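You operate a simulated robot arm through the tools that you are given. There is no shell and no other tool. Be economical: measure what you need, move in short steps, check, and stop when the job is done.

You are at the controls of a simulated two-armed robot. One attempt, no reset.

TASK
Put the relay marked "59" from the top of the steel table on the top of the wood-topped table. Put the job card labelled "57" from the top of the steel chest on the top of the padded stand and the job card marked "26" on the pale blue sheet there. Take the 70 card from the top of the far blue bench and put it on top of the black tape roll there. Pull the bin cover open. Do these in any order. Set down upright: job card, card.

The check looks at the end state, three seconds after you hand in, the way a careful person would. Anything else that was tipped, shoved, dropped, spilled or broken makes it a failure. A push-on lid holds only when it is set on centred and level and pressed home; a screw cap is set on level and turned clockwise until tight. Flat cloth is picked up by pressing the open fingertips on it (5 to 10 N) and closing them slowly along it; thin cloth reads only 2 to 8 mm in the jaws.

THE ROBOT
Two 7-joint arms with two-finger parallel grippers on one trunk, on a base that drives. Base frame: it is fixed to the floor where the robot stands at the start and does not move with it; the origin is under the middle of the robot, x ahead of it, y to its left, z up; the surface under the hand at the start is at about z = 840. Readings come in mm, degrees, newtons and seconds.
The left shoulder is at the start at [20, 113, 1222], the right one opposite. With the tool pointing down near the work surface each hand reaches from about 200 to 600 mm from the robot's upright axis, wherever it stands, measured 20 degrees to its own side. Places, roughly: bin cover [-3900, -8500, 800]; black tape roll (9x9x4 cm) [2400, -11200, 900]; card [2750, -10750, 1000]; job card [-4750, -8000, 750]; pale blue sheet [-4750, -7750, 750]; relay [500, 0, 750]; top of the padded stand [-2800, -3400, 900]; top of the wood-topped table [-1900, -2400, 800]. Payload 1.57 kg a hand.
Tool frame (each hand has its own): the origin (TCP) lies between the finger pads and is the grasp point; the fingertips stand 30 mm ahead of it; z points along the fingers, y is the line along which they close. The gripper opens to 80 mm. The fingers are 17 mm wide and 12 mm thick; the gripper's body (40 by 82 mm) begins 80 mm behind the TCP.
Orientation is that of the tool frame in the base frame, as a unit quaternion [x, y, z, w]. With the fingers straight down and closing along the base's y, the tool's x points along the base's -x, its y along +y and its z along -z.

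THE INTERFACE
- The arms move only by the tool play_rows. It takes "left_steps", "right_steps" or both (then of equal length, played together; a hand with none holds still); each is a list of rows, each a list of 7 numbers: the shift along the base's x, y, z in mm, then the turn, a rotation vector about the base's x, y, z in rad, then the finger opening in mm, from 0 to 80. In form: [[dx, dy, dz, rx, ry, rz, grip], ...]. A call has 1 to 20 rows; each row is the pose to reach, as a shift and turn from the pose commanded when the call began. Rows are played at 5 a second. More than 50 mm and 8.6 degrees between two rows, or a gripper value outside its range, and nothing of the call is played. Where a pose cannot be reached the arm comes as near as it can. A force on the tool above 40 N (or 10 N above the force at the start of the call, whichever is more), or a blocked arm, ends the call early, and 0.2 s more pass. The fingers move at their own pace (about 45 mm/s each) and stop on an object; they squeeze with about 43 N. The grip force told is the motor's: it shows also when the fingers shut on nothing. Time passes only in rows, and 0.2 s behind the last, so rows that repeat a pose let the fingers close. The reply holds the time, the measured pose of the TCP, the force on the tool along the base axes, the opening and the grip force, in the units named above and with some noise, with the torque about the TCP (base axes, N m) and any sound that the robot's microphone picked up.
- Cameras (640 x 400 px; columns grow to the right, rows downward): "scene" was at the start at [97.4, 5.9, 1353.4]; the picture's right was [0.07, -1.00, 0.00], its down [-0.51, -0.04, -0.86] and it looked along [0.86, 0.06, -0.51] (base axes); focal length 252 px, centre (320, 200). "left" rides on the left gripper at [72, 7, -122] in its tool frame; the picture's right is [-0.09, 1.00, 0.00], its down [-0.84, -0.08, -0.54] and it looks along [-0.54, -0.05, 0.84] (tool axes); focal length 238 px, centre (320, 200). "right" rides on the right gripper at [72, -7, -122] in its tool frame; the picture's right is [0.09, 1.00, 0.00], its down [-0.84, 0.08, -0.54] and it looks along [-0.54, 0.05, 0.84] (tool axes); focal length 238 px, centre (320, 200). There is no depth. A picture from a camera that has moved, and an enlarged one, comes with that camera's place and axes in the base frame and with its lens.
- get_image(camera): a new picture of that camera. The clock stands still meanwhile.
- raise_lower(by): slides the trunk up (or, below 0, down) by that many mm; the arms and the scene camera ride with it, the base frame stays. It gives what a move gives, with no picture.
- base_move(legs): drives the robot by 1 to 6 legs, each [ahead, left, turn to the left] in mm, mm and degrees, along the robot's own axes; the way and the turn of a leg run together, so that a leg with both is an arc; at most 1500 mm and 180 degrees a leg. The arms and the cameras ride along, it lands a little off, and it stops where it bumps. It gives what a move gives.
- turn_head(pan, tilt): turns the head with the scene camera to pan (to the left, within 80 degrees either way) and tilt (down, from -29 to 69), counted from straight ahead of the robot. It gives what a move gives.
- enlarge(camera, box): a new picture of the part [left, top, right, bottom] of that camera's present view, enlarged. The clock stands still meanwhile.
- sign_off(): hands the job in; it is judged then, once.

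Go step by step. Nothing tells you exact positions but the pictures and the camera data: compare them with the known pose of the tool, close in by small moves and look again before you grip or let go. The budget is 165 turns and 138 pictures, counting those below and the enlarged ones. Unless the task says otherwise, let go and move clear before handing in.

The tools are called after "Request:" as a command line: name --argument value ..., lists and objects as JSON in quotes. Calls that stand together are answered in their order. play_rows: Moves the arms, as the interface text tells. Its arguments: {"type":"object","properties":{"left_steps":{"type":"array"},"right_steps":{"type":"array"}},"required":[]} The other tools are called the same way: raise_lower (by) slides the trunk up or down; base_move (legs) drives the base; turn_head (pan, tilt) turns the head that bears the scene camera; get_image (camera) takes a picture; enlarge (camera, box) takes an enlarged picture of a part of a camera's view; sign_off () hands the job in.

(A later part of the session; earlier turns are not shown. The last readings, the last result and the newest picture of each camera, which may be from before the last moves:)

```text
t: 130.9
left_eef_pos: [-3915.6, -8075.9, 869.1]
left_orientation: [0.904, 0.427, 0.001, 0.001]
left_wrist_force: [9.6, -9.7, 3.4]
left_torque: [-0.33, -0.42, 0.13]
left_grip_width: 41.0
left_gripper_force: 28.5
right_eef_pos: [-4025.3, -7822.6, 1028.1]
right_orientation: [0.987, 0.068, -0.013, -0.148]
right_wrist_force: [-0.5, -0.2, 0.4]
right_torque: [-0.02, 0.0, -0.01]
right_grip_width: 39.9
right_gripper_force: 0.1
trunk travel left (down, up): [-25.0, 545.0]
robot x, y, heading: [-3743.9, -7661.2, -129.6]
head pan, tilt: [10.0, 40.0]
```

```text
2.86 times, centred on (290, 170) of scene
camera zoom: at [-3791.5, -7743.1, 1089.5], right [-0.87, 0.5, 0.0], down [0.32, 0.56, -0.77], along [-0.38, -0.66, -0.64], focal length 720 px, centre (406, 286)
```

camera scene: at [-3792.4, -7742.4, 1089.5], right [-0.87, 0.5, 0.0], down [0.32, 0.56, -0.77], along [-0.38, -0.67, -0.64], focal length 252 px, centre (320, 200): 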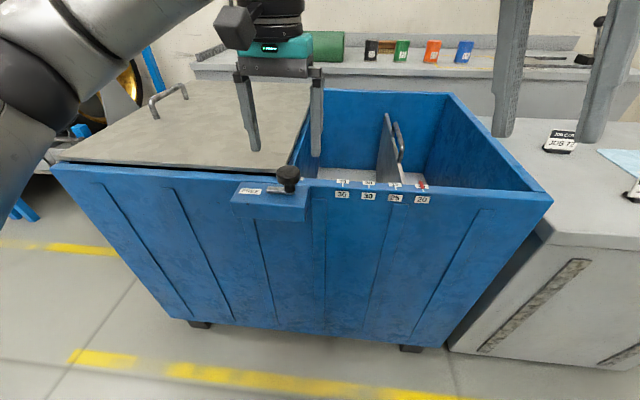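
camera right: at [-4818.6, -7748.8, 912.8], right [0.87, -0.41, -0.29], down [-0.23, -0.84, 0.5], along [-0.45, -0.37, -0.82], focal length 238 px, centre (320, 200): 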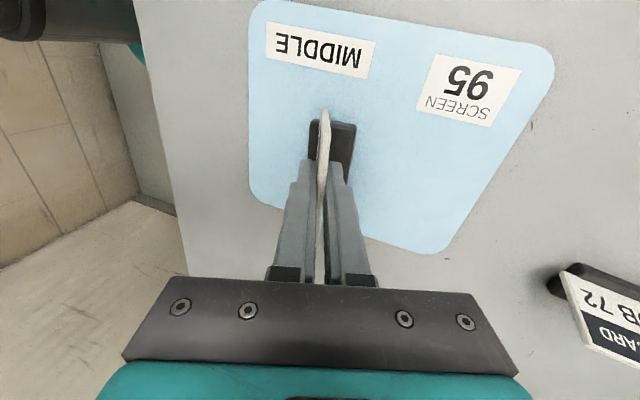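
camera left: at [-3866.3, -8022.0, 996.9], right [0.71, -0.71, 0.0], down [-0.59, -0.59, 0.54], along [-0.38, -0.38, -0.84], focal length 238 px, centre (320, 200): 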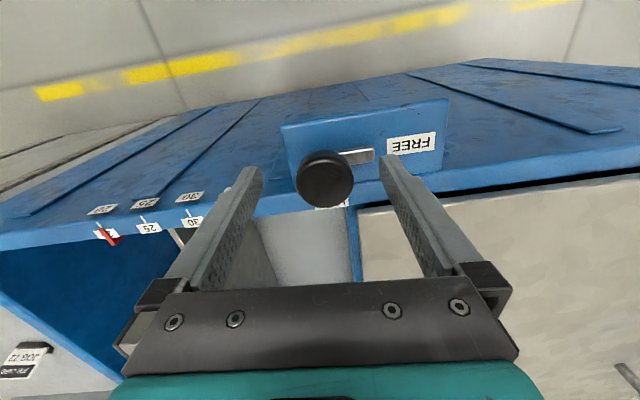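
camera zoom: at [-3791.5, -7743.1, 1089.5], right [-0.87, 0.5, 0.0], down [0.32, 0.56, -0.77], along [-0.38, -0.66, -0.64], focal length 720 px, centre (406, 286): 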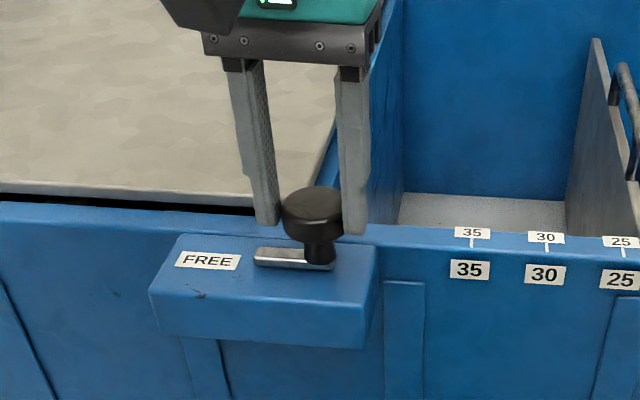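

Gripped at 41 mm. I slide the knob left toward FREE.

Request:
play_rows --left_steps '[[6, -4, 0, 0, 0, 0, 30], [12, -9, 0, 0, 0, 0, 30], [18, -13, 0, 0, 0, 0, 30], [24, -18, 0, 0, 0, 0, 30], [30, -22, 0, 0, 0, 0, 30], [30, -22, 0, 0, 0, 0, 30]]'

Request:
enlarge --camera "scene" --box '[210, 100, 370, 240]'

```text
t: 131.6
left_eef_pos: [-3914.9, -8075.8, 869.2]
left_orientation: [0.911, 0.413, -0.01, -0.012]
left_wrist_force: [-7.4, 4.1, -0.8]
left_torque: [0.0, 0.66, -0.12]
left_grip_width: 40.6
left_gripper_force: 45.4
right_eef_pos: [-4027.8, -7821.4, 1027.4]
right_orientation: [0.987, 0.067, -0.011, -0.147]
right_wrist_force: [-0.1, 0.0, -0.5]
right_torque: [-0.01, -0.02, -0.02]
right_grip_width: 40.2
right_gripper_force: 0.1
trunk travel left (down, up): [-25.0, 545.0]
robot x, y, heading: [-3742.3, -7659.5, -130.0]
head pan, tilt: [10.0, 40.0]
stopped in row 3 (left hand): the force on the tool passed its limit at 45 N (the readings are from after the stop); the commanded pose is now the measured one
```

```text
2.86 times, centred on (290, 170) of scene
camera zoom: at [-3793.8, -7741.8, 1089.5], right [-0.87, 0.5, 0.0], down [0.32, 0.56, -0.77], along [-0.38, -0.66, -0.64], focal length 720 px, centre (406, 286)
```

zoom: 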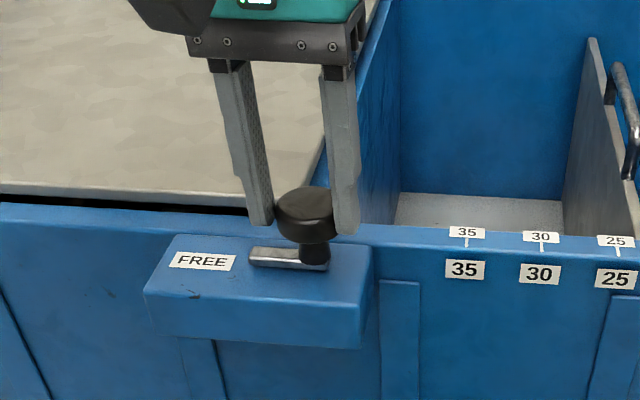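

The knob did not slide; the shiny bar looks like a lever pivoted near its left end, swinging from LOCK round the front to FREE (same radius, about 34 mm). I try the start of that arc.

Request:
play_rows --left_steps '[[0, 0, 0, 0, 0, 0, 30], [2, 2.2, 0, 0, 0, 0, 30], [3.9, 4.5, 0, 0, 0, 0, 30], [8.5, 8.1, 0, 0, 0, 0, 30], [13.7, 11, 0, 0, 0, 0, 30], [13.7, 11, 0, 0, 0, 0, 30]]'

Request:
enlarge --camera "scene" --box '[210, 100, 370, 240]'

```text
t: 133.0
left_eef_pos: [-3897.0, -8068.1, 868.8]
left_orientation: [0.91, 0.415, -0.007, -0.009]
left_wrist_force: [0.8, 0.2, 0.1]
left_torque: [-0.02, 0.04, 0.0]
left_grip_width: 30.0
left_gripper_force: 0.1
right_eef_pos: [-4027.7, -7821.3, 1028.7]
right_orientation: [0.987, 0.067, -0.011, -0.148]
right_wrist_force: [-0.7, 0.2, 0.1]
right_torque: [0.03, 0.0, -0.02]
right_grip_width: 40.2
right_gripper_force: 0.0
trunk travel left (down, up): [-25.0, 545.0]
robot x, y, heading: [-3742.4, -7660.2, -130.1]
head pan, tilt: [10.0, 40.0]
```

```text
2.86 times, centred on (290, 170) of scene
camera zoom: at [-3793.2, -7741.9, 1089.5], right [-0.87, 0.5, 0.0], down [0.32, 0.56, -0.77], along [-0.38, -0.66, -0.64], focal length 720 px, centre (406, 286)
```

zoom: 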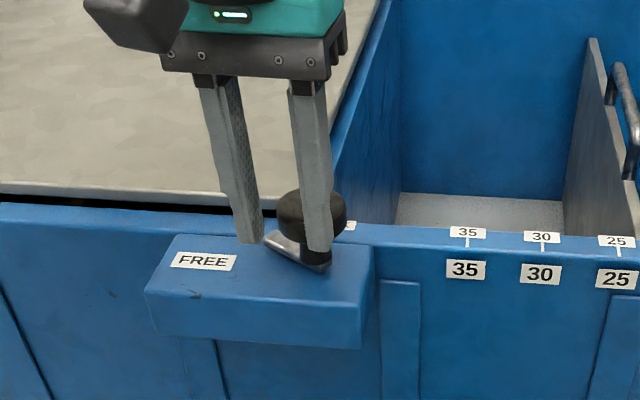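

The bar turned about the knob rather than the knob swinging. I look closely before doing more.

Request:
play_rows --left_steps '[[0, 0, 10, 0, 0, 0, 50], [0, 0, 40, 0, 0, 0, 80], [10, 0, 80, 0, 0, 0, 80], [40, 20, 110, 0, 0, 0, 80], [60, 40, 110, 0, 0, 0, 80]]'

Request:
enlarge --camera "scene" --box '[230, 140, 350, 230]'

Request:
get_image --camera "left"

```text
t: 134.2
left_eef_pos: [-3837.8, -8026.2, 979.7]
left_orientation: [0.91, 0.414, -0.008, -0.009]
left_wrist_force: [-0.2, -0.6, -1.1]
left_torque: [-0.02, 0.0, -0.01]
left_grip_width: 79.9
left_gripper_force: 0.1
right_eef_pos: [-4027.1, -7821.6, 1028.1]
right_orientation: [0.987, 0.066, -0.012, -0.148]
right_wrist_force: [0.5, -1.5, 0.0]
right_torque: [0.01, 0.01, 0.03]
right_grip_width: 40.1
right_gripper_force: 0.1
trunk travel left (down, up): [-25.0, 545.0]
robot x, y, heading: [-3737.7, -7658.7, -130.2]
head pan, tilt: [10.0, 40.0]
```

```text
4.44 times, centred on (290, 185) of scene
camera zoom: at [-3793.2, -7741.7, 1089.5], right [-0.87, 0.5, 0.0], down [0.32, 0.56, -0.77], along [-0.38, -0.66, -0.64], focal length 1120 px, centre (453, 267)
```

zoom: 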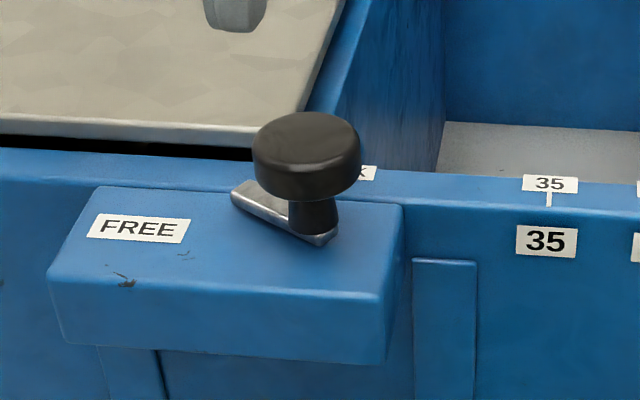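

```text
72 pictures are left
camera left: at [-3783.9, -7976.9, 1101.2], right [0.69, -0.72, -0.02], down [-0.6, -0.59, 0.55], along [-0.41, -0.37, -0.84], focal length 238 px, centre (320, 200)
```

left: 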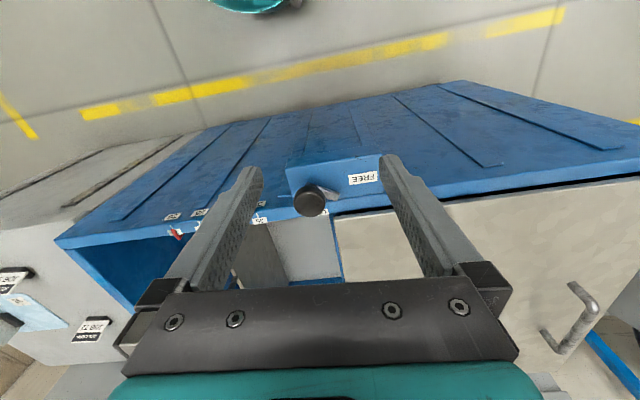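

The bar pivots under the knob: it pointed at FREE originally and my push turned it partly toward LOCK. I re-grip the knob on its centre and turn it back counter-clockwise to FREE.

Request:
play_rows --left_steps '[[-30, -20, 0, 0, 0, 0, 80], [-60, -40, -10, 0, 0, 0, 80], [-77, -50, -40, 0, 0, 0, 80], [-77, -50, -80, 0, 0, 0, 80], [-77, -50, -111, 0, 0, 0, 80], [-77, -50, -111, 0, 0, 0, 50], [-77, -50, -111, 0, 0, 0, 35], [-77, -50, -111, 0, 0, 0, 30], [-77, -50, -111, 0, 0, 0, 30], [-77, -50, -111, 0, 0, 0.12, 30], [-77, -50, -111, 0, 0, 0.24, 30], [-77, -50, -111, 0, 0, 0.36, 30], [-77, -50, -111, 0, 0, 0.48, 30], [-77, -50, -111, 0, 0, 0.48, 30]]'

Request:
enlarge --camera "scene" --box '[230, 140, 350, 230]'

```text
t: 137.2
left_eef_pos: [-3918.1, -8074.8, 868.4]
left_orientation: [0.786, 0.618, -0.01, -0.008]
left_wrist_force: [-16.9, 18.6, -3.4]
left_torque: [0.13, 0.31, -0.19]
left_grip_width: 40.8
left_gripper_force: 45.0
right_eef_pos: [-4028.5, -7820.0, 1027.4]
right_orientation: [0.987, 0.067, -0.011, -0.146]
right_wrist_force: [-0.1, -0.4, 0.4]
right_torque: [-0.01, 0.02, 0.02]
right_grip_width: 39.8
right_gripper_force: 0.0
trunk travel left (down, up): [-25.0, 545.0]
robot x, y, heading: [-3740.5, -7660.4, -130.0]
head pan, tilt: [10.0, 40.0]
```

```text
4.44 times, centred on (290, 185) of scene
camera zoom: at [-3795.0, -7740.1, 1089.6], right [-0.87, 0.5, 0.0], down [0.32, 0.56, -0.77], along [-0.38, -0.66, -0.64], focal length 1120 px, centre (453, 267)
```

zoom: 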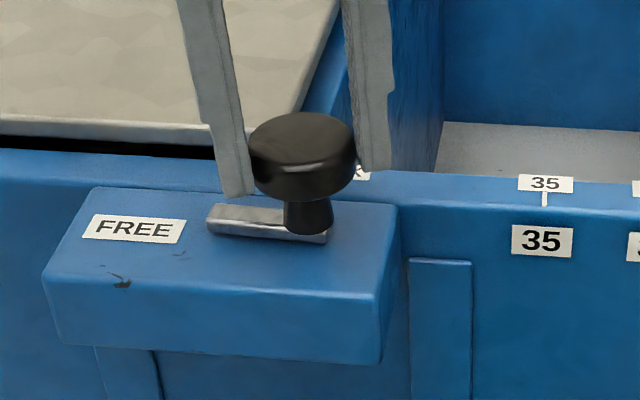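

The pointer is back at FREE, as found. I release, move along the bin to the left and look at the cover's handle.

Request:
play_rows --left_steps '[[0, 0, 0, 0, 0, 0, 55], [0, 0, 0, 0, 0, 0, 80], [0, 0, 30, 0, 0, 0, 80], [0, 0, 70, 0, 0, -0.12, 80], [20, 10, 110, 0, 0, -0.24, 80], [40, 20, 130, 0, 0, -0.36, 80], [60, 40, 140, 0, 0, -0.44, 80]]'

Request:
base_move --legs '[[20, 350, 3]]'

Request:
turn_head --pan 12 --tilt 35

Request:
get_image --camera "scene"

Request:
get_image --camera "left"

```text
t: 138.8
left_eef_pos: [-3853.9, -8037.4, 1007.1]
left_orientation: [0.902, 0.432, -0.008, -0.01]
left_wrist_force: [-0.3, 0.3, 0.3]
left_torque: [-0.01, 0.03, 0.0]
left_grip_width: 80.2
left_gripper_force: 0.1
right_eef_pos: [-4027.1, -7821.9, 1027.3]
right_orientation: [0.987, 0.067, -0.012, -0.147]
right_wrist_force: [-0.1, 0.4, 0.1]
right_torque: [0.01, 0.03, 0.0]
right_grip_width: 39.8
right_gripper_force: 0.1
trunk travel left (down, up): [-25.0, 545.0]
robot x, y, heading: [-3741.9, -7662.9, -129.9]
head pan, tilt: [10.0, 40.0]
```

```text
t: 141.1
left_eef_pos: [-3574.3, -8276.1, 1007.8]
left_orientation: [0.891, 0.455, -0.009, -0.008]
left_wrist_force: [0.3, 0.2, -1.2]
left_torque: [-0.04, -0.01, 0.01]
left_grip_width: 80.0
left_gripper_force: 0.0
right_eef_pos: [-3758.4, -8069.2, 1028.7]
right_orientation: [0.985, 0.092, -0.015, -0.147]
right_wrist_force: [-0.2, -0.2, 0.1]
right_torque: [0.01, -0.03, 0.02]
right_grip_width: 40.0
right_gripper_force: 0.1
trunk travel left (down, up): [-25.0, 545.0]
robot x, y, heading: [-3478.7, -7889.6, -126.9]
head pan, tilt: [10.0, 40.0]
```

```text
t: 141.7
left_eef_pos: [-3575.2, -8275.5, 1007.8]
left_orientation: [0.89, 0.455, -0.008, -0.008]
left_wrist_force: [0.6, -0.4, 0.4]
left_torque: [0.01, -0.02, 0.0]
left_grip_width: 79.8
left_gripper_force: 0.1
right_eef_pos: [-3758.2, -8068.5, 1028.6]
right_orientation: [0.985, 0.091, -0.016, -0.148]
right_wrist_force: [-0.2, 0.2, 0.3]
right_torque: [0.0, 0.01, 0.01]
right_grip_width: 39.9
right_gripper_force: 0.0
trunk travel left (down, up): [-25.0, 545.0]
robot x, y, heading: [-3481.9, -7893.7, -126.8]
head pan, tilt: [12.0, 35.0]
```

```text
70 pictures are left
camera scene: at [-3526.5, -7981.7, 1097.1], right [-0.91, 0.42, 0.0], down [0.24, 0.52, -0.82], along [-0.35, -0.74, -0.57], focal length 252 px, centre (320, 200)
```

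scene: 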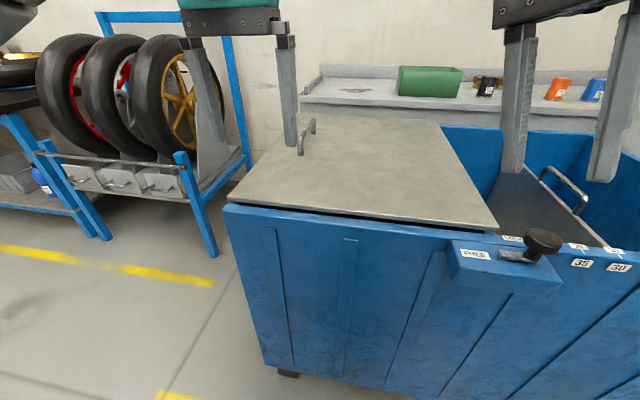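

```text
69 pictures are left
camera left: at [-3525.1, -8221.4, 1128.8], right [0.75, -0.66, -0.02], down [-0.54, -0.64, 0.55], along [-0.37, -0.4, -0.84], focal length 238 px, centre (320, 200)
```

left: 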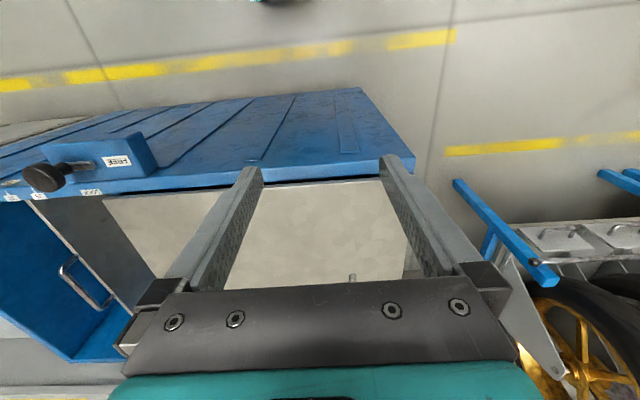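

The handle is near the cover's left end at about (-3786, -8616, 865), its bar parallel to that end, so the cover is to be pulled left. I go round to the bin's front-left corner, clear of the tyre rack.

Request:
base_move --legs '[[0, 620, 0], [0, 0, -48], [0, 318, 0], [240, 0, 0]]'

Request:
turn_head --pan 0 --tilt 35

Request:
get_image --camera "scene"

```text
t: 150.5
left_eef_pos: [-3544.7, -8788.5, 1007.9]
left_orientation: [0.999, 0.054, -0.003, -0.011]
left_wrist_force: [0.3, 0.1, -0.3]
left_torque: [0.01, -0.03, -0.02]
left_grip_width: 79.8
left_gripper_force: 0.1
right_eef_pos: [-3514.2, -8516.2, 1029.0]
right_orientation: [0.936, -0.318, 0.046, -0.14]
right_wrist_force: [1.4, -0.7, -0.8]
right_torque: [0.0, 0.02, 0.01]
right_grip_width: 40.3
right_gripper_force: 0.0
trunk travel left (down, up): [-25.0, 545.0]
robot x, y, heading: [-3196.3, -8605.3, -175.1]
head pan, tilt: [12.0, 35.0]
```

```text
t: 151.2
left_eef_pos: [-3545.9, -8789.2, 1007.3]
left_orientation: [0.999, 0.053, -0.004, -0.011]
left_wrist_force: [0.0, 0.7, -0.1]
left_torque: [-0.01, 0.0, -0.03]
left_grip_width: 79.8
left_gripper_force: 0.1
right_eef_pos: [-3513.4, -8515.3, 1027.6]
right_orientation: [0.936, -0.318, 0.046, -0.141]
right_wrist_force: [0.1, 0.0, -0.4]
right_torque: [-0.02, -0.01, 0.02]
right_grip_width: 40.2
right_gripper_force: 0.1
trunk travel left (down, up): [-25.0, 545.0]
robot x, y, heading: [-3201.1, -8605.0, -175.3]
head pan, tilt: [0.0, 35.0]
```

```text
68 pictures are left
camera scene: at [-3298.1, -8612.8, 1097.1], right [-0.09, 1.0, 0.0], down [0.57, 0.05, -0.82], along [-0.82, -0.07, -0.57], focal length 252 px, centre (320, 200)
```

scene: 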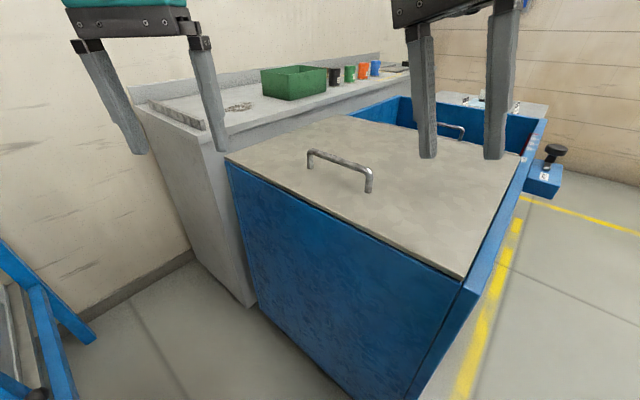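

The cover lies between rails and can slide out over the low left end. I bring the left hand over the handle, turned to close across its bar.

Request:
play_rows --left_steps '[[-32, 25, -10, 0, 0, 0.12, 80], [-64, 50, -20, 0, 0, 0.24, 80], [-96, 75, -30, 0, 0, 0.36, 80], [-128, 100, -40, 0, 0, 0.48, 70], [-160, 125, -50, 0, 0, 0.6, 60], [-192, 150, -60, 0, 0, 0.72, 60], [-222, 175, -75, 0, 0, 0.82, 60], [-222, 175, -75, 0, 0, 0.82, 60]]'

Request:
get_image --camera "left"

Request:
get_image --camera "scene"

```text
t: 153.1
left_eef_pos: [-3724.5, -8621.7, 920.1]
left_orientation: [0.894, 0.448, -0.008, -0.009]
left_wrist_force: [-0.4, 0.1, 0.6]
left_torque: [0.03, -0.02, -0.01]
left_grip_width: 60.1
left_gripper_force: 0.0
left hand out of reach, approached as far as the arm can: row 6, 7, 8
right_eef_pos: [-3513.6, -8516.3, 1027.5]
right_orientation: [0.937, -0.318, 0.045, -0.141]
right_wrist_force: [0.5, 0.2, -0.5]
right_torque: [0.03, -0.01, 0.0]
right_grip_width: 40.1
right_gripper_force: 0.0
trunk travel left (down, up): [-25.0, 545.0]
robot x, y, heading: [-3199.1, -8605.3, -175.1]
head pan, tilt: [0.0, 35.0]
```

```text
67 pictures are left
camera left: at [-3672.9, -8569.6, 1040.7], right [0.74, -0.67, -0.02], down [-0.55, -0.63, 0.55], along [-0.38, -0.39, -0.84], focal length 238 px, centre (320, 200)
```

left: 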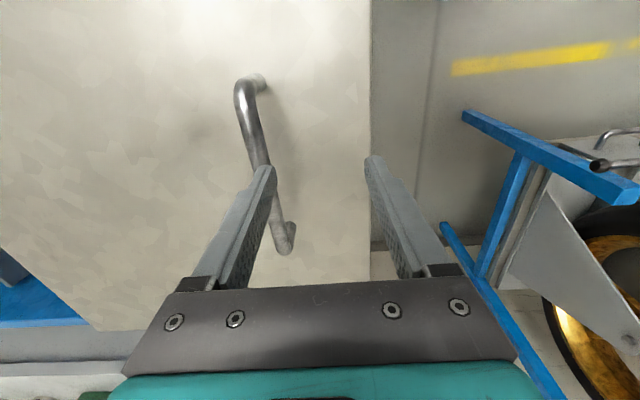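

```text
66 pictures are left
camera scene: at [-3298.3, -8613.3, 1097.1], right [-0.09, 1.0, 0.0], down [0.57, 0.05, -0.82], along [-0.82, -0.07, -0.57], focal length 252 px, centre (320, 200)
```

scene: 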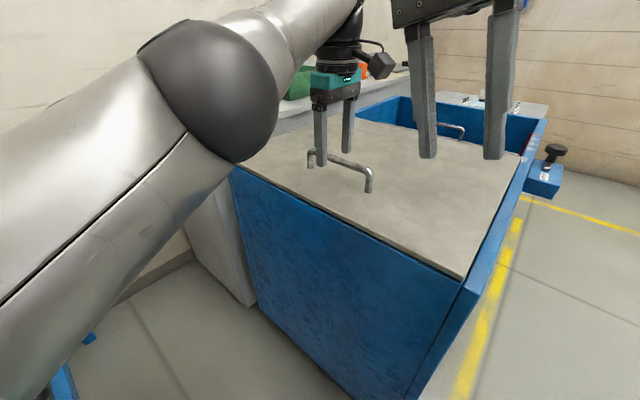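

Request:
base_move --legs '[[99, 113, 0], [0, 0, -25]]'

Request:
get_image --camera "scene"

```text
t: 155.7
left_eef_pos: [-3770.4, -8519.9, 920.6]
left_orientation: [0.97, 0.242, -0.007, -0.01]
left_wrist_force: [0.1, -0.7, -0.3]
left_torque: [0.01, 0.03, 0.0]
left_grip_width: 60.1
left_gripper_force: 0.1
right_eef_pos: [-3534.0, -8511.8, 1027.5]
right_orientation: [0.845, -0.514, 0.075, -0.128]
right_wrist_force: [0.5, -0.3, -0.7]
right_torque: [0.0, 0.0, 0.02]
right_grip_width: 40.0
right_gripper_force: 0.0
trunk travel left (down, up): [-25.0, 545.0]
robot x, y, heading: [-3285.9, -8725.3, 160.0]
head pan, tilt: [0.0, 35.0]
```

```text
65 pictures are left
camera scene: at [-3381.0, -8692.1, 1097.1], right [0.34, 0.94, 0.0], down [0.54, -0.2, -0.82], along [-0.77, 0.28, -0.57], focal length 252 px, centre (320, 200)
```

scene: 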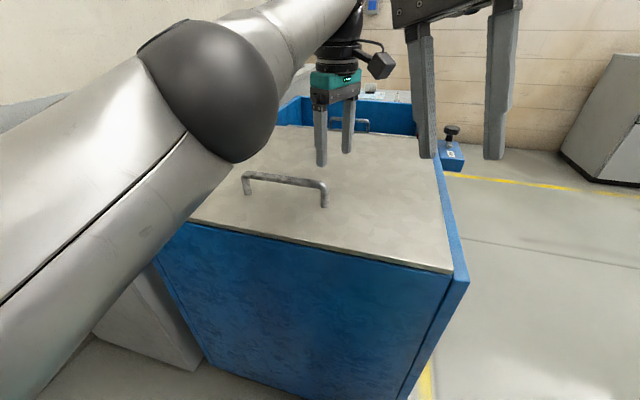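

Request:
play_rows --left_steps '[[-5, -23, 0, 0, 0, 0.11, 60], [-9, -46, 0, 0, 0, 0.22, 60], [-14, -70, 0, 0, 0, 0.33, 60], [-18, -93, 0, 0, 0, 0.44, 60], [-18, -93, 0, 0, 0, 0.44, 60]]'

Request:
get_image --camera "left"

Request:
get_image --camera "scene"

```text
t: 156.9
left_eef_pos: [-3789.4, -8614.0, 919.5]
left_orientation: [0.894, 0.448, -0.008, -0.008]
left_wrist_force: [-0.3, 0.3, 0.3]
left_torque: [0.04, 0.01, 0.01]
left_grip_width: 60.0
left_gripper_force: 0.1
right_eef_pos: [-3534.7, -8511.3, 1028.1]
right_orientation: [0.846, -0.513, 0.074, -0.127]
right_wrist_force: [-0.3, -0.4, 0.2]
right_torque: [0.02, 0.03, -0.01]
right_grip_width: 39.8
right_gripper_force: 0.1
trunk travel left (down, up): [-25.0, 545.0]
robot x, y, heading: [-3286.8, -8723.0, 159.8]
head pan, tilt: [0.0, 35.0]
```

```text
64 pictures are left
camera left: at [-3737.8, -8560.3, 1040.6], right [0.74, -0.67, -0.02], down [-0.55, -0.63, 0.55], along [-0.38, -0.4, -0.84], focal length 238 px, centre (320, 200)
```

left: 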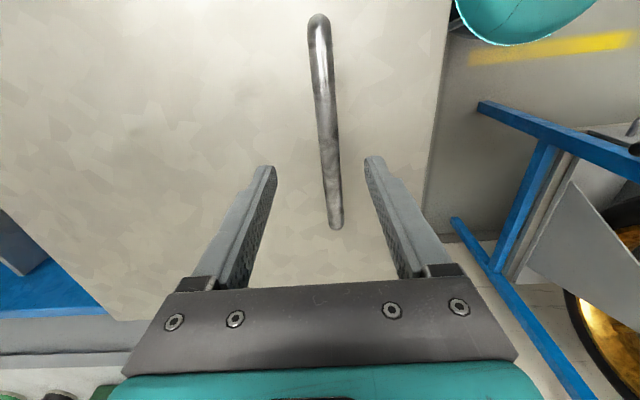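

```text
63 pictures are left
camera scene: at [-3381.0, -8692.2, 1097.1], right [0.34, 0.94, 0.0], down [0.54, -0.2, -0.82], along [-0.77, 0.28, -0.57], focal length 252 px, centre (320, 200)
```

scene: 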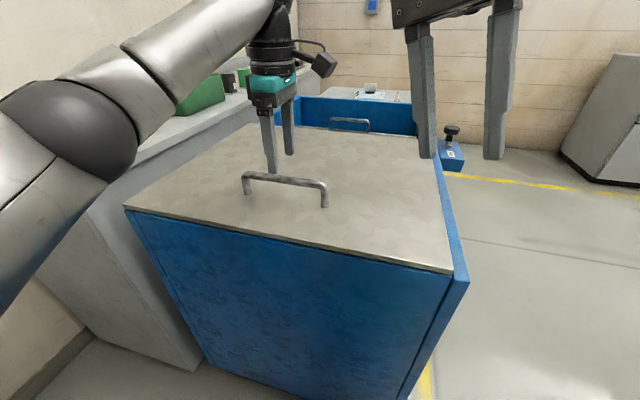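

Request:
play_rows --left_steps '[[3, -2, -15, 0, 0, 0, 60], [5, -3, -30, 0, 0, 0, 60], [5, -3, -46, 0, 0, 0, 60], [5, -3, -46, 0, 0, 0, 60]]'

Request:
enlarge --camera "scene" --box '[200, 90, 360, 230]'

Request:
get_image --camera "left"

```text
t: 157.9
left_eef_pos: [-3784.7, -8616.3, 873.2]
left_orientation: [0.894, 0.447, -0.007, -0.009]
left_wrist_force: [0.1, -0.3, -0.1]
left_torque: [0.0, -0.02, 0.02]
left_grip_width: 60.0
left_gripper_force: 0.0
right_eef_pos: [-3533.5, -8511.3, 1028.1]
right_orientation: [0.845, -0.514, 0.076, -0.127]
right_wrist_force: [0.7, 0.4, -0.3]
right_torque: [0.03, -0.02, 0.0]
right_grip_width: 40.0
right_gripper_force: 0.0
trunk travel left (down, up): [-25.0, 545.0]
robot x, y, heading: [-3286.1, -8726.2, 159.8]
head pan, tilt: [0.0, 35.0]
```

```text
2.86 times, centred on (280, 160) of scene
camera zoom: at [-3381.1, -8692.1, 1097.1], right [0.34, 0.94, 0.0], down [0.54, -0.2, -0.82], along [-0.77, 0.28, -0.57], focal length 720 px, centre (434, 314)
```

zoom: 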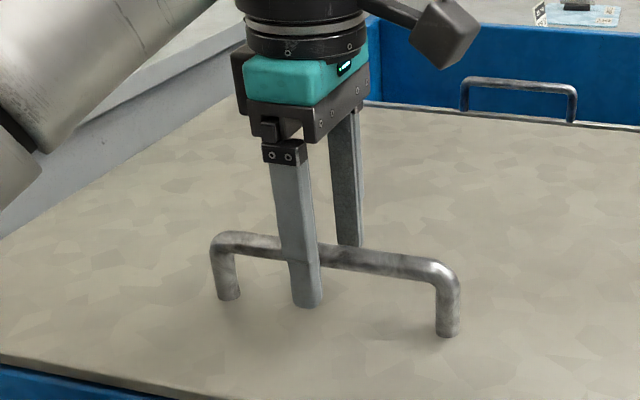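

```text
61 pictures are left
camera left: at [-3733.3, -8562.6, 995.0], right [0.74, -0.67, -0.02], down [-0.55, -0.63, 0.55], along [-0.38, -0.4, -0.84], focal length 238 px, centre (320, 200)
```

left: 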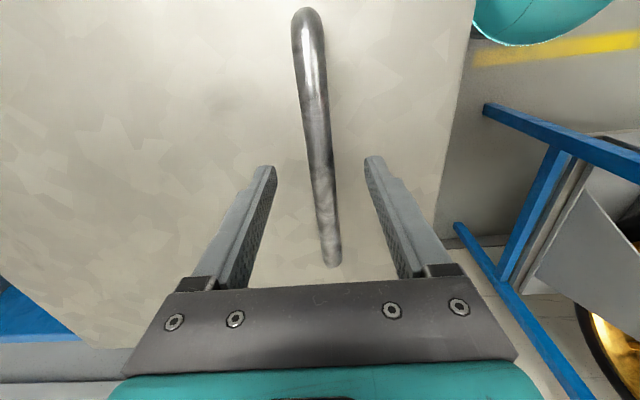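

The fingers straddle the bar. I close, then pull left gently.

Request:
play_rows --left_steps '[[0, 0, -5, 0, 0, 0, 45], [0, 0, -5, 0, 0, 0, 30], [0, 0, -5, 0, 0, 0, 15], [0, 0, -5, 0, 0, 0, 5], [0, 0, -5, 0, 0, 0, 5], [4, -3, -5, 0, 0, 0, 5], [8, -6, -5, 0, 0, 0, 5], [14, -10, -5, 0, 0, 0, 5], [20, -15, -5, 0, 0, 0, 5], [28, -21, -5, 0, 0, 0, 5]]'

Request:
get_image --camera "scene"

```text
t: 159.6
left_eef_pos: [-3781.9, -8616.8, 868.8]
left_orientation: [0.892, 0.452, -0.013, -0.019]
left_wrist_force: [-11.9, 8.3, -6.1]
left_torque: [-0.02, 0.28, 0.37]
left_grip_width: 16.0
left_gripper_force: 31.5
right_eef_pos: [-3537.4, -8510.0, 1027.7]
right_orientation: [0.845, -0.514, 0.075, -0.127]
right_wrist_force: [0.1, -0.6, -0.7]
right_torque: [-0.02, -0.01, -0.03]
right_grip_width: 40.5
right_gripper_force: 0.1
trunk travel left (down, up): [-25.0, 545.0]
robot x, y, heading: [-3288.9, -8725.1, 159.9]
head pan, tilt: [0.0, 35.0]
stopped in row 8 (left hand): the force on the tool passed its limit at 47 N (the readings are from after the stop); the commanded pose is now the measured one
```

```text
60 pictures are left
camera scene: at [-3383.4, -8690.4, 1096.8], right [0.35, 0.94, 0.0], down [0.54, -0.2, -0.82], along [-0.77, 0.28, -0.58], focal length 252 px, centre (320, 200)
```

scene: 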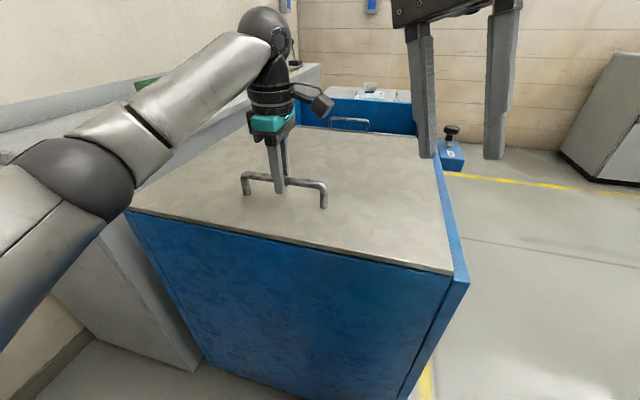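

Pulling left at 47 N moved nothing. I test gently whether the cover lifts instead (hinged).

Request:
play_rows --left_steps '[[0, 0, 0, 0, 0, 0, 5], [0, 0, 4, 0, 0, 0, 5], [0, 0, 8, 0, 0, 0, 5], [0, 0, 13, 0, 0, 0, 5], [0, 0, 18, 0, 0, 0, 5], [0, 0, 24, 0, 0, 0, 5], [0, 0, 24, 0, 0, 0, 5]]'

Request:
get_image --camera "scene"

```text
t: 161.2
left_eef_pos: [-3779.1, -8619.5, 897.5]
left_orientation: [0.893, 0.45, -0.013, -0.019]
left_wrist_force: [0.0, 0.1, 7.0]
left_torque: [0.07, -0.01, -0.1]
left_grip_width: 5.1
left_gripper_force: 0.0
right_eef_pos: [-3534.5, -8511.2, 1027.6]
right_orientation: [0.845, -0.514, 0.073, -0.127]
right_wrist_force: [0.7, 0.3, -0.8]
right_torque: [0.01, 0.03, -0.01]
right_grip_width: 40.1
right_gripper_force: 0.0
trunk travel left (down, up): [-25.0, 545.0]
robot x, y, heading: [-3281.6, -8728.8, 159.9]
head pan, tilt: [0.0, 35.0]
```

```text
59 pictures are left
camera scene: at [-3381.0, -8691.9, 1097.3], right [0.34, 0.94, 0.0], down [0.54, -0.2, -0.82], along [-0.77, 0.28, -0.57], focal length 252 px, centre (320, 200)
```

scene: 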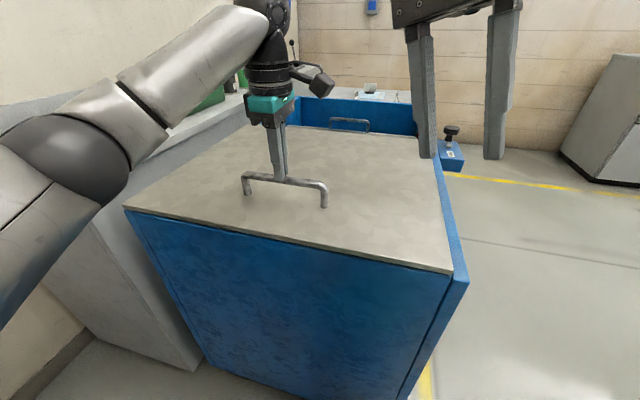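

The fingers slipped off; the cover is held. I check the latch once more.

Request:
enlarge --camera "scene" --box '[420, 115, 490, 185]'

```text
5.71 times, centred on (455, 150) of scene
camera zoom: at [-3381.0, -8691.9, 1097.3], right [0.34, 0.94, 0.0], down [0.54, -0.2, -0.82], along [-0.77, 0.28, -0.57], focal length 1440 px, centre (-451, 486)
```

zoom: 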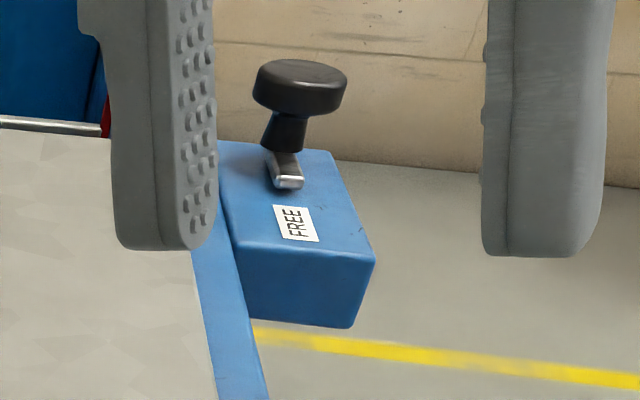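

The pointer is at FREE, and in the LOCK position its bar would block the cover's right edge, so the cover probably slides right over the open part. I re-grip the handle and test that direction.

Request:
play_rows --left_steps '[[0, 0, 8, 0, 0, 0, 50], [0, 0, 8, 0, 0, 0, 60], [-2, 1, -15, 0, 0, 0, 60], [-3, 2, -29, 0, 0, 0, 60], [-3, 2, -29, 0, 0, 0, 30], [-3, 2, -29, 0, 0, 0, 10], [-3, 2, -29, 0, 0, 0, 5], [-3, 2, -29, 0, 0, 0, 5], [-8, 5, -29, 0, 0, 0, 5], [-14, 10, -29, 0, 0, 0, 5], [-20, 14, -29, 0, 0, 0, 5], [-28, 20, -29, 0, 0, 0, 5], [-36, 26, -29, 0, 0, 0, 5]]'

Request:
get_image --camera "scene"

```text
t: 163.9
left_eef_pos: [-3815.7, -8594.3, 865.9]
left_orientation: [0.892, 0.451, -0.013, -0.018]
left_wrist_force: [0.8, -1.9, -1.9]
left_torque: [0.01, -0.11, 0.46]
left_grip_width: 15.5
left_gripper_force: 31.1
right_eef_pos: [-3535.5, -8510.9, 1028.2]
right_orientation: [0.845, -0.514, 0.075, -0.128]
right_wrist_force: [0.8, 0.3, 0.5]
right_torque: [0.02, -0.02, 0.01]
right_grip_width: 39.9
right_gripper_force: 0.1
trunk travel left (down, up): [-25.0, 545.0]
robot x, y, heading: [-3283.7, -8727.5, 159.6]
head pan, tilt: [0.0, 35.0]
```

```text
57 pictures are left
camera scene: at [-3381.7, -8691.9, 1097.1], right [0.34, 0.94, 0.0], down [0.54, -0.2, -0.82], along [-0.77, 0.28, -0.57], focal length 252 px, centre (320, 200)
```

scene: 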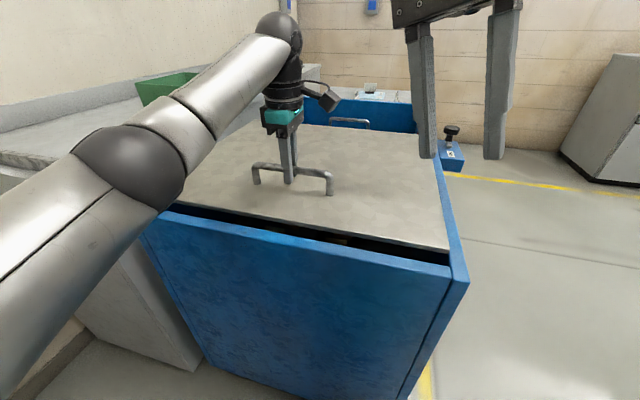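

It slides right freely. I keep pushing as far as the arm reaches from here.

Request:
play_rows --left_steps '[[-10, 7, 0, 0, 0, 0, 5], [-20, 14.7, 0, 0, 0, 0, 5], [-30, 22, 0, 0, 0, 0, 5], [-40, 29.4, 0, 0, 0, 0, 5], [-50, 36.7, 0, 0, 0, 0, 5], [-60, 44, 0, 0, 0, 0, 5], [-70, 51.4, 0, 0, 0, 0, 5], [-80, 58.8, 0, 0, 0, 0, 5], [-90, 66, 0, 0, 0, 0, 5]]'

```text
t: 165.9
left_eef_pos: [-3833.5, -8569.6, 861.0]
left_orientation: [0.892, 0.451, -0.014, -0.019]
left_wrist_force: [-3.2, -8.3, 12.0]
left_torque: [-0.47, 0.35, 0.5]
left_grip_width: 15.8
left_gripper_force: 31.2
left hand out of reach, approached as far as the arm can: row 3, 4, 5, 6, 7, 8, 9
right_eef_pos: [-3535.4, -8511.9, 1029.1]
right_orientation: [0.845, -0.514, 0.075, -0.128]
right_wrist_force: [0.4, 0.0, 0.5]
right_torque: [0.0, -0.02, -0.01]
right_grip_width: 39.9
right_gripper_force: 0.1
trunk travel left (down, up): [-25.0, 545.0]
robot x, y, heading: [-3287.4, -8726.5, 159.6]
head pan, tilt: [0.0, 35.0]
```

Arm limit reached. I release, lift, and drive to the bin's front to push the rest from there.

Request:
play_rows --left_steps '[[0, 0, 0, 0, 0, 0, 40], [0, 0, 0, 0, 0, 0, 60], [0, 0, 40, 0, 0, 0, 60], [10, -3, 85, 0, 0, 0, 60], [45, -13, 110, 0, 0, 0, 60], [80, -23, 120, 0, 0, 0, 60], [115, -33, 130, 0, 0, 0, 60]]'

Request:
base_move --legs '[[-159, -558, 0], [0, 0, 74.1], [0, -717, 0], [130, 0, 0]]'

Request:
turn_head --pan 0 --tilt 40

Request:
get_image --camera "scene"

```text
t: 167.6
left_eef_pos: [-3718.7, -8606.4, 988.7]
left_orientation: [0.892, 0.452, -0.013, -0.018]
left_wrist_force: [-0.7, -0.3, 0.3]
left_torque: [0.01, 0.03, -0.01]
left_grip_width: 60.1
left_gripper_force: 0.1
left hand out of reach, approached as far as the arm can: row 3, 4
right_eef_pos: [-3535.3, -8510.7, 1028.0]
right_orientation: [0.845, -0.514, 0.075, -0.128]
right_wrist_force: [-0.5, 1.1, 0.2]
right_torque: [0.01, 0.0, 0.01]
right_grip_width: 40.0
right_gripper_force: 0.0
trunk travel left (down, up): [-25.0, 545.0]
robot x, y, heading: [-3287.0, -8726.0, 159.8]
head pan, tilt: [0.0, 35.0]
```

```text
t: 178.4
left_eef_pos: [-3831.1, -8315.8, 988.5]
left_orientation: [0.445, 0.895, -0.021, -0.007]
left_wrist_force: [-0.2, -0.4, 0.8]
left_torque: [0.02, 0.02, -0.03]
left_grip_width: 60.0
left_gripper_force: 0.1
right_eef_pos: [-3868.9, -8112.4, 1027.2]
right_orientation: [0.984, 0.096, -0.017, -0.147]
right_wrist_force: [-0.4, -0.4, 0.5]
right_torque: [-0.01, 0.0, 0.04]
right_grip_width: 40.2
right_gripper_force: 0.2
trunk travel left (down, up): [-25.0, 545.0]
robot x, y, heading: [-3596.5, -7934.1, -126.9]
head pan, tilt: [0.0, 35.0]
```

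```text
t: 179.1
left_eef_pos: [-3830.3, -8314.6, 987.9]
left_orientation: [0.445, 0.895, -0.022, -0.007]
left_wrist_force: [0.3, -0.6, 0.6]
left_torque: [0.0, -0.03, 0.01]
left_grip_width: 59.7
left_gripper_force: 0.2
right_eef_pos: [-3869.7, -8113.4, 1029.5]
right_orientation: [0.984, 0.095, -0.016, -0.147]
right_wrist_force: [0.2, -0.3, 0.3]
right_torque: [0.0, -0.01, -0.01]
right_grip_width: 39.9
right_gripper_force: 0.1
trunk travel left (down, up): [-25.0, 545.0]
robot x, y, heading: [-3596.4, -7937.5, -126.7]
head pan, tilt: [0.0, 40.0]
```

```text
56 pictures are left
camera scene: at [-3652.7, -8011.6, 1089.6], right [-0.8, 0.6, 0.0], down [0.38, 0.52, -0.77], along [-0.46, -0.61, -0.64], focal length 252 px, centre (320, 200)
```

scene: 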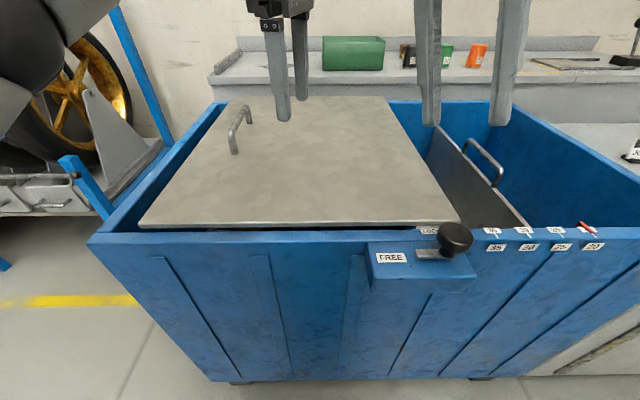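

The cover has moved about 60 mm right. I close in and bring the left hand onto the front end of the handle.

Request:
base_move --legs '[[40, 0, 0]]'

Request:
play_rows --left_steps '[[4, -17, 0, 0, 0, -0.117, 60], [7, -33, 0, 0, 0, -0.234, 60], [11, -50, -5, 0, 0, -0.351, 60], [14, -66, -10, 0, 0, -0.468, 60], [18, -83, -15, 0, 0, -0.585, 60], [21, -99, -20, 0, 0, -0.702, 60], [25, -116, -30, 0, 0, -0.819, 60], [28, -132, -40, 0, 0, -0.936, 60], [32, -149, -50, 0, 0, -1.053, 60], [35, -165, -60, 0, 0, -1.17, 60], [39, -182, -68, 0, 0, -1.28, 60], [39, -182, -68, 0, 0, -1.28, 60]]'

Request:
get_image --camera "left"

Request:
get_image --camera "scene"

```text
t: 179.9
left_eef_pos: [-3854.3, -8347.3, 988.9]
left_orientation: [0.445, 0.895, -0.021, -0.007]
left_wrist_force: [0.6, 0.8, -0.2]
left_torque: [0.02, -0.02, 0.02]
left_grip_width: 59.9
left_gripper_force: 0.0
right_eef_pos: [-3893.5, -8144.0, 1027.6]
right_orientation: [0.985, 0.095, -0.017, -0.146]
right_wrist_force: [0.5, 0.4, -1.5]
right_torque: [0.01, 0.0, 0.03]
right_grip_width: 40.1
right_gripper_force: 0.0
trunk travel left (down, up): [-25.0, 545.0]
robot x, y, heading: [-3619.4, -7970.7, -126.6]
head pan, tilt: [0.0, 40.0]
```

```text
t: 182.5
left_eef_pos: [-3808.9, -8524.4, 918.8]
left_orientation: [0.892, 0.452, -0.013, -0.018]
left_wrist_force: [0.6, -0.6, 0.5]
left_torque: [-0.04, 0.01, -0.02]
left_grip_width: 60.2
left_gripper_force: 0.0
left hand out of reach, approached as far as the arm can: row 11, 12
right_eef_pos: [-3891.8, -8145.0, 1028.7]
right_orientation: [0.985, 0.095, -0.017, -0.146]
right_wrist_force: [-0.9, 0.2, -0.7]
right_torque: [-0.02, -0.02, 0.04]
right_grip_width: 40.0
right_gripper_force: 0.1
trunk travel left (down, up): [-25.0, 545.0]
robot x, y, heading: [-3619.2, -7964.7, -126.7]
head pan, tilt: [0.0, 40.0]
```

```text
55 pictures are left
camera left: at [-3755.8, -8472.6, 1041.2], right [0.75, -0.66, -0.04], down [-0.54, -0.64, 0.55], along [-0.39, -0.39, -0.83], focal length 238 px, centre (320, 200)
```

left: 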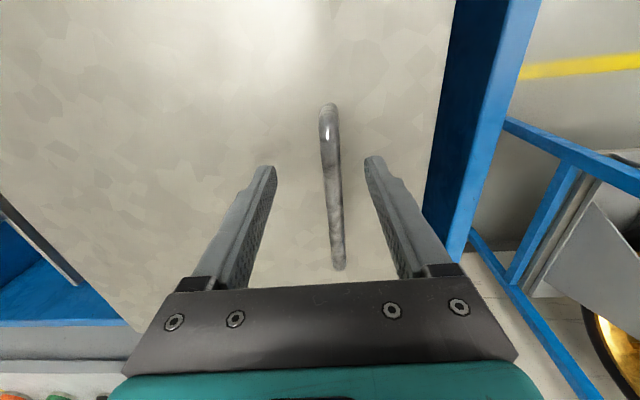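

```text
54 pictures are left
camera scene: at [-3676.4, -8043.7, 1089.5], right [-0.8, 0.6, 0.0], down [0.38, 0.52, -0.77], along [-0.46, -0.61, -0.64], focal length 252 px, centre (320, 200)
```

scene: 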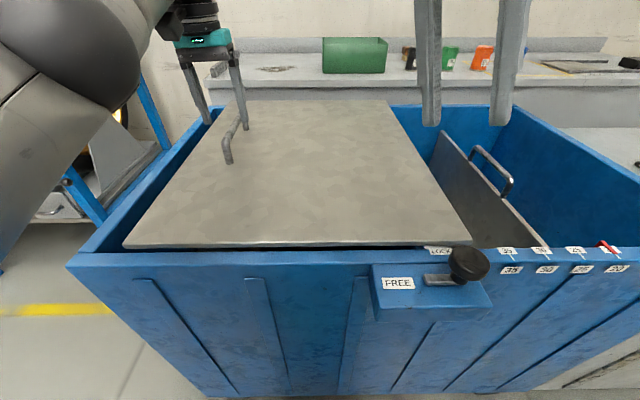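

Request:
play_rows --left_steps '[[8, 4, -15, 0, 0, 0, 60], [15, 7, -35, 0, 0, 0, 60], [15, 7, -52, 0, 0, 0, 60], [15, 7, -52, 0, 0, 0, 40], [15, 7, -52, 0, 0, 0, 20], [15, 7, -52, 0, 0, 0, 5], [15, 7, -52, 0, 0, 0, 5], [3, 16, -52, 0, 0, 0, 5], [-9, 25, -52, 0, 0, 0, 5], [-21, 33, -52, 0, 0, 0, 5], [-33, 42, -52, 0, 0, 0, 5]]'

Request:
get_image --camera "scene"

```text
t: 184.9
left_eef_pos: [-3850.7, -8506.0, 873.4]
left_orientation: [0.891, 0.453, -0.013, -0.02]
left_wrist_force: [-7.7, -8.6, 2.4]
left_torque: [-0.21, 0.05, 0.38]
left_grip_width: 15.8
left_gripper_force: 31.3
left hand out of reach, approached as far as the arm can: row 1, 2, 3, 4, 5, 6, 7, 8, 9, 10, 11
right_eef_pos: [-3894.4, -8144.7, 1028.1]
right_orientation: [0.984, 0.096, -0.016, -0.147]
right_wrist_force: [-0.6, -0.3, -0.2]
right_torque: [0.04, 0.02, -0.01]
right_grip_width: 40.1
right_gripper_force: 0.0
trunk travel left (down, up): [-25.0, 545.0]
robot x, y, heading: [-3618.3, -7969.3, -126.7]
head pan, tilt: [0.0, 40.0]
```

```text
53 pictures are left
camera scene: at [-3677.2, -8044.4, 1089.5], right [-0.8, 0.6, 0.0], down [0.38, 0.52, -0.77], along [-0.46, -0.61, -0.64], focal length 252 px, centre (320, 200)
```

scene: 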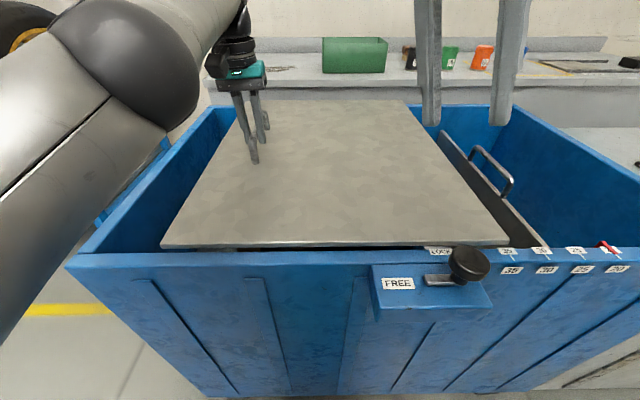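

Good. Now I strafe the base right with the arm holding the handle, dragging the cover along.

Request:
base_move --legs '[[0, -130, 0]]'

Request:
get_image --camera "scene"

```text
t: 186.2
left_eef_pos: [-3955.0, -8429.4, 872.1]
left_orientation: [0.892, 0.451, -0.014, -0.018]
left_wrist_force: [-12.8, -13.1, 6.4]
left_torque: [-0.31, 0.22, 0.3]
left_grip_width: 15.9
left_gripper_force: 30.9
right_eef_pos: [-3997.5, -8067.5, 1027.7]
right_orientation: [0.984, 0.095, -0.016, -0.147]
right_wrist_force: [-0.1, 1.2, 0.3]
right_torque: [-0.01, -0.03, 0.0]
right_grip_width: 40.2
right_gripper_force: 0.1
trunk travel left (down, up): [-25.0, 545.0]
robot x, y, heading: [-3716.7, -7887.6, -126.5]
head pan, tilt: [0.0, 40.0]
```

```text
52 pictures are left
camera scene: at [-3780.9, -7967.5, 1089.4], right [-0.8, 0.6, 0.0], down [0.38, 0.52, -0.77], along [-0.46, -0.61, -0.64], focal length 252 px, centre (320, 200)
```

scene: 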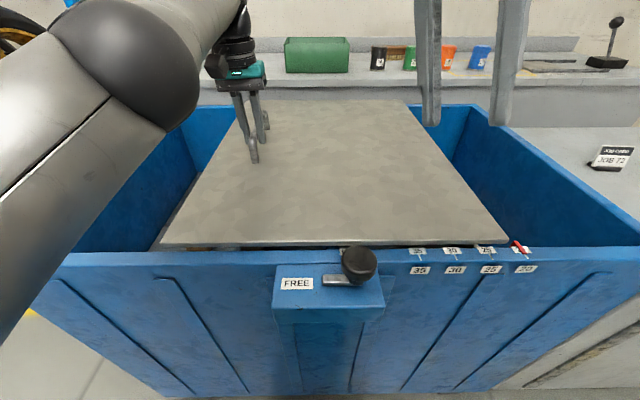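

Request:
enlarge --camera "scene" --box '[440, 200, 580, 290]'

```text
4.44 times, centred on (510, 245) of scene
camera zoom: at [-3780.9, -7967.5, 1089.4], right [-0.8, 0.6, 0.0], down [0.38, 0.52, -0.77], along [-0.46, -0.61, -0.64], focal length 1120 px, centre (-524, 0)
```

zoom: 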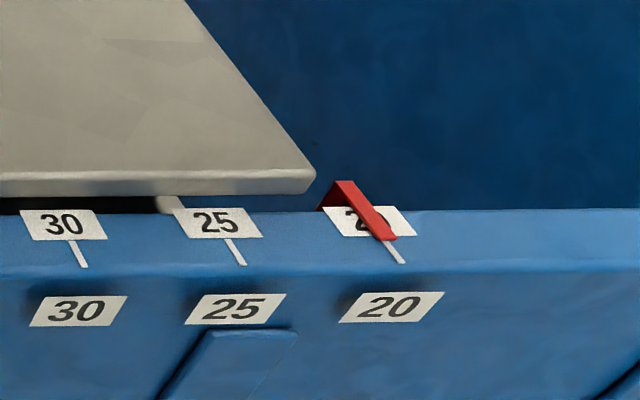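

The cover's corner is about to pass the red pointer on the rim. I push on by small arm moves with the force limit and look again.

Request:
play_rows --left_steps '[[3, 4, 0, 0, 0, 0, 5], [-1, 7, 0, 0, 0, 0, 5], [-5, 10, 0, 0, 0, 0, 5], [-9, 13, 0, 0, 0, 0, 5], [-13, 16, 0, 0, 0, 0, 5], [-17, 19, 0, 0, 0, 0, 5], [-21, 22, 0, 0, 0, 0, 5], [-25, 25, 0, 0, 0, 0, 5], [-29, 28, 0, 0, 0, 0, 5]]'

Request:
enlarge --camera "scene" --box '[440, 200, 580, 290]'

```text
t: 188.2
left_eef_pos: [-3985.2, -8402.5, 873.1]
left_orientation: [0.892, 0.452, -0.017, -0.018]
left_wrist_force: [-10.0, -17.7, 1.4]
left_torque: [-0.2, 0.12, 0.37]
left_grip_width: 15.8
left_gripper_force: 31.4
left hand out of reach, approached as far as the arm can: row 1, 2, 3, 4, 5
right_eef_pos: [-3997.5, -8068.5, 1027.0]
right_orientation: [0.984, 0.095, -0.016, -0.147]
right_wrist_force: [0.7, -0.4, 0.2]
right_torque: [-0.03, 0.01, -0.03]
right_grip_width: 40.0
right_gripper_force: 0.0
trunk travel left (down, up): [-25.0, 545.0]
robot x, y, heading: [-3724.7, -7887.9, -126.8]
head pan, tilt: [0.0, 40.0]
```

```text
4.44 times, centred on (510, 245) of scene
camera zoom: at [-3780.8, -7968.3, 1089.4], right [-0.8, 0.6, 0.0], down [0.38, 0.52, -0.76], along [-0.46, -0.61, -0.64], focal length 1120 px, centre (-524, 0)
```

zoom: 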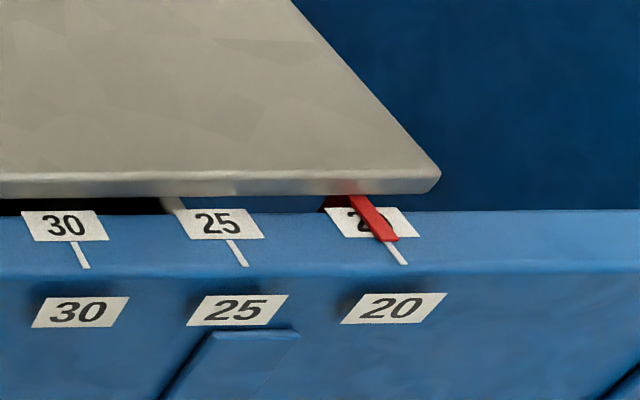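

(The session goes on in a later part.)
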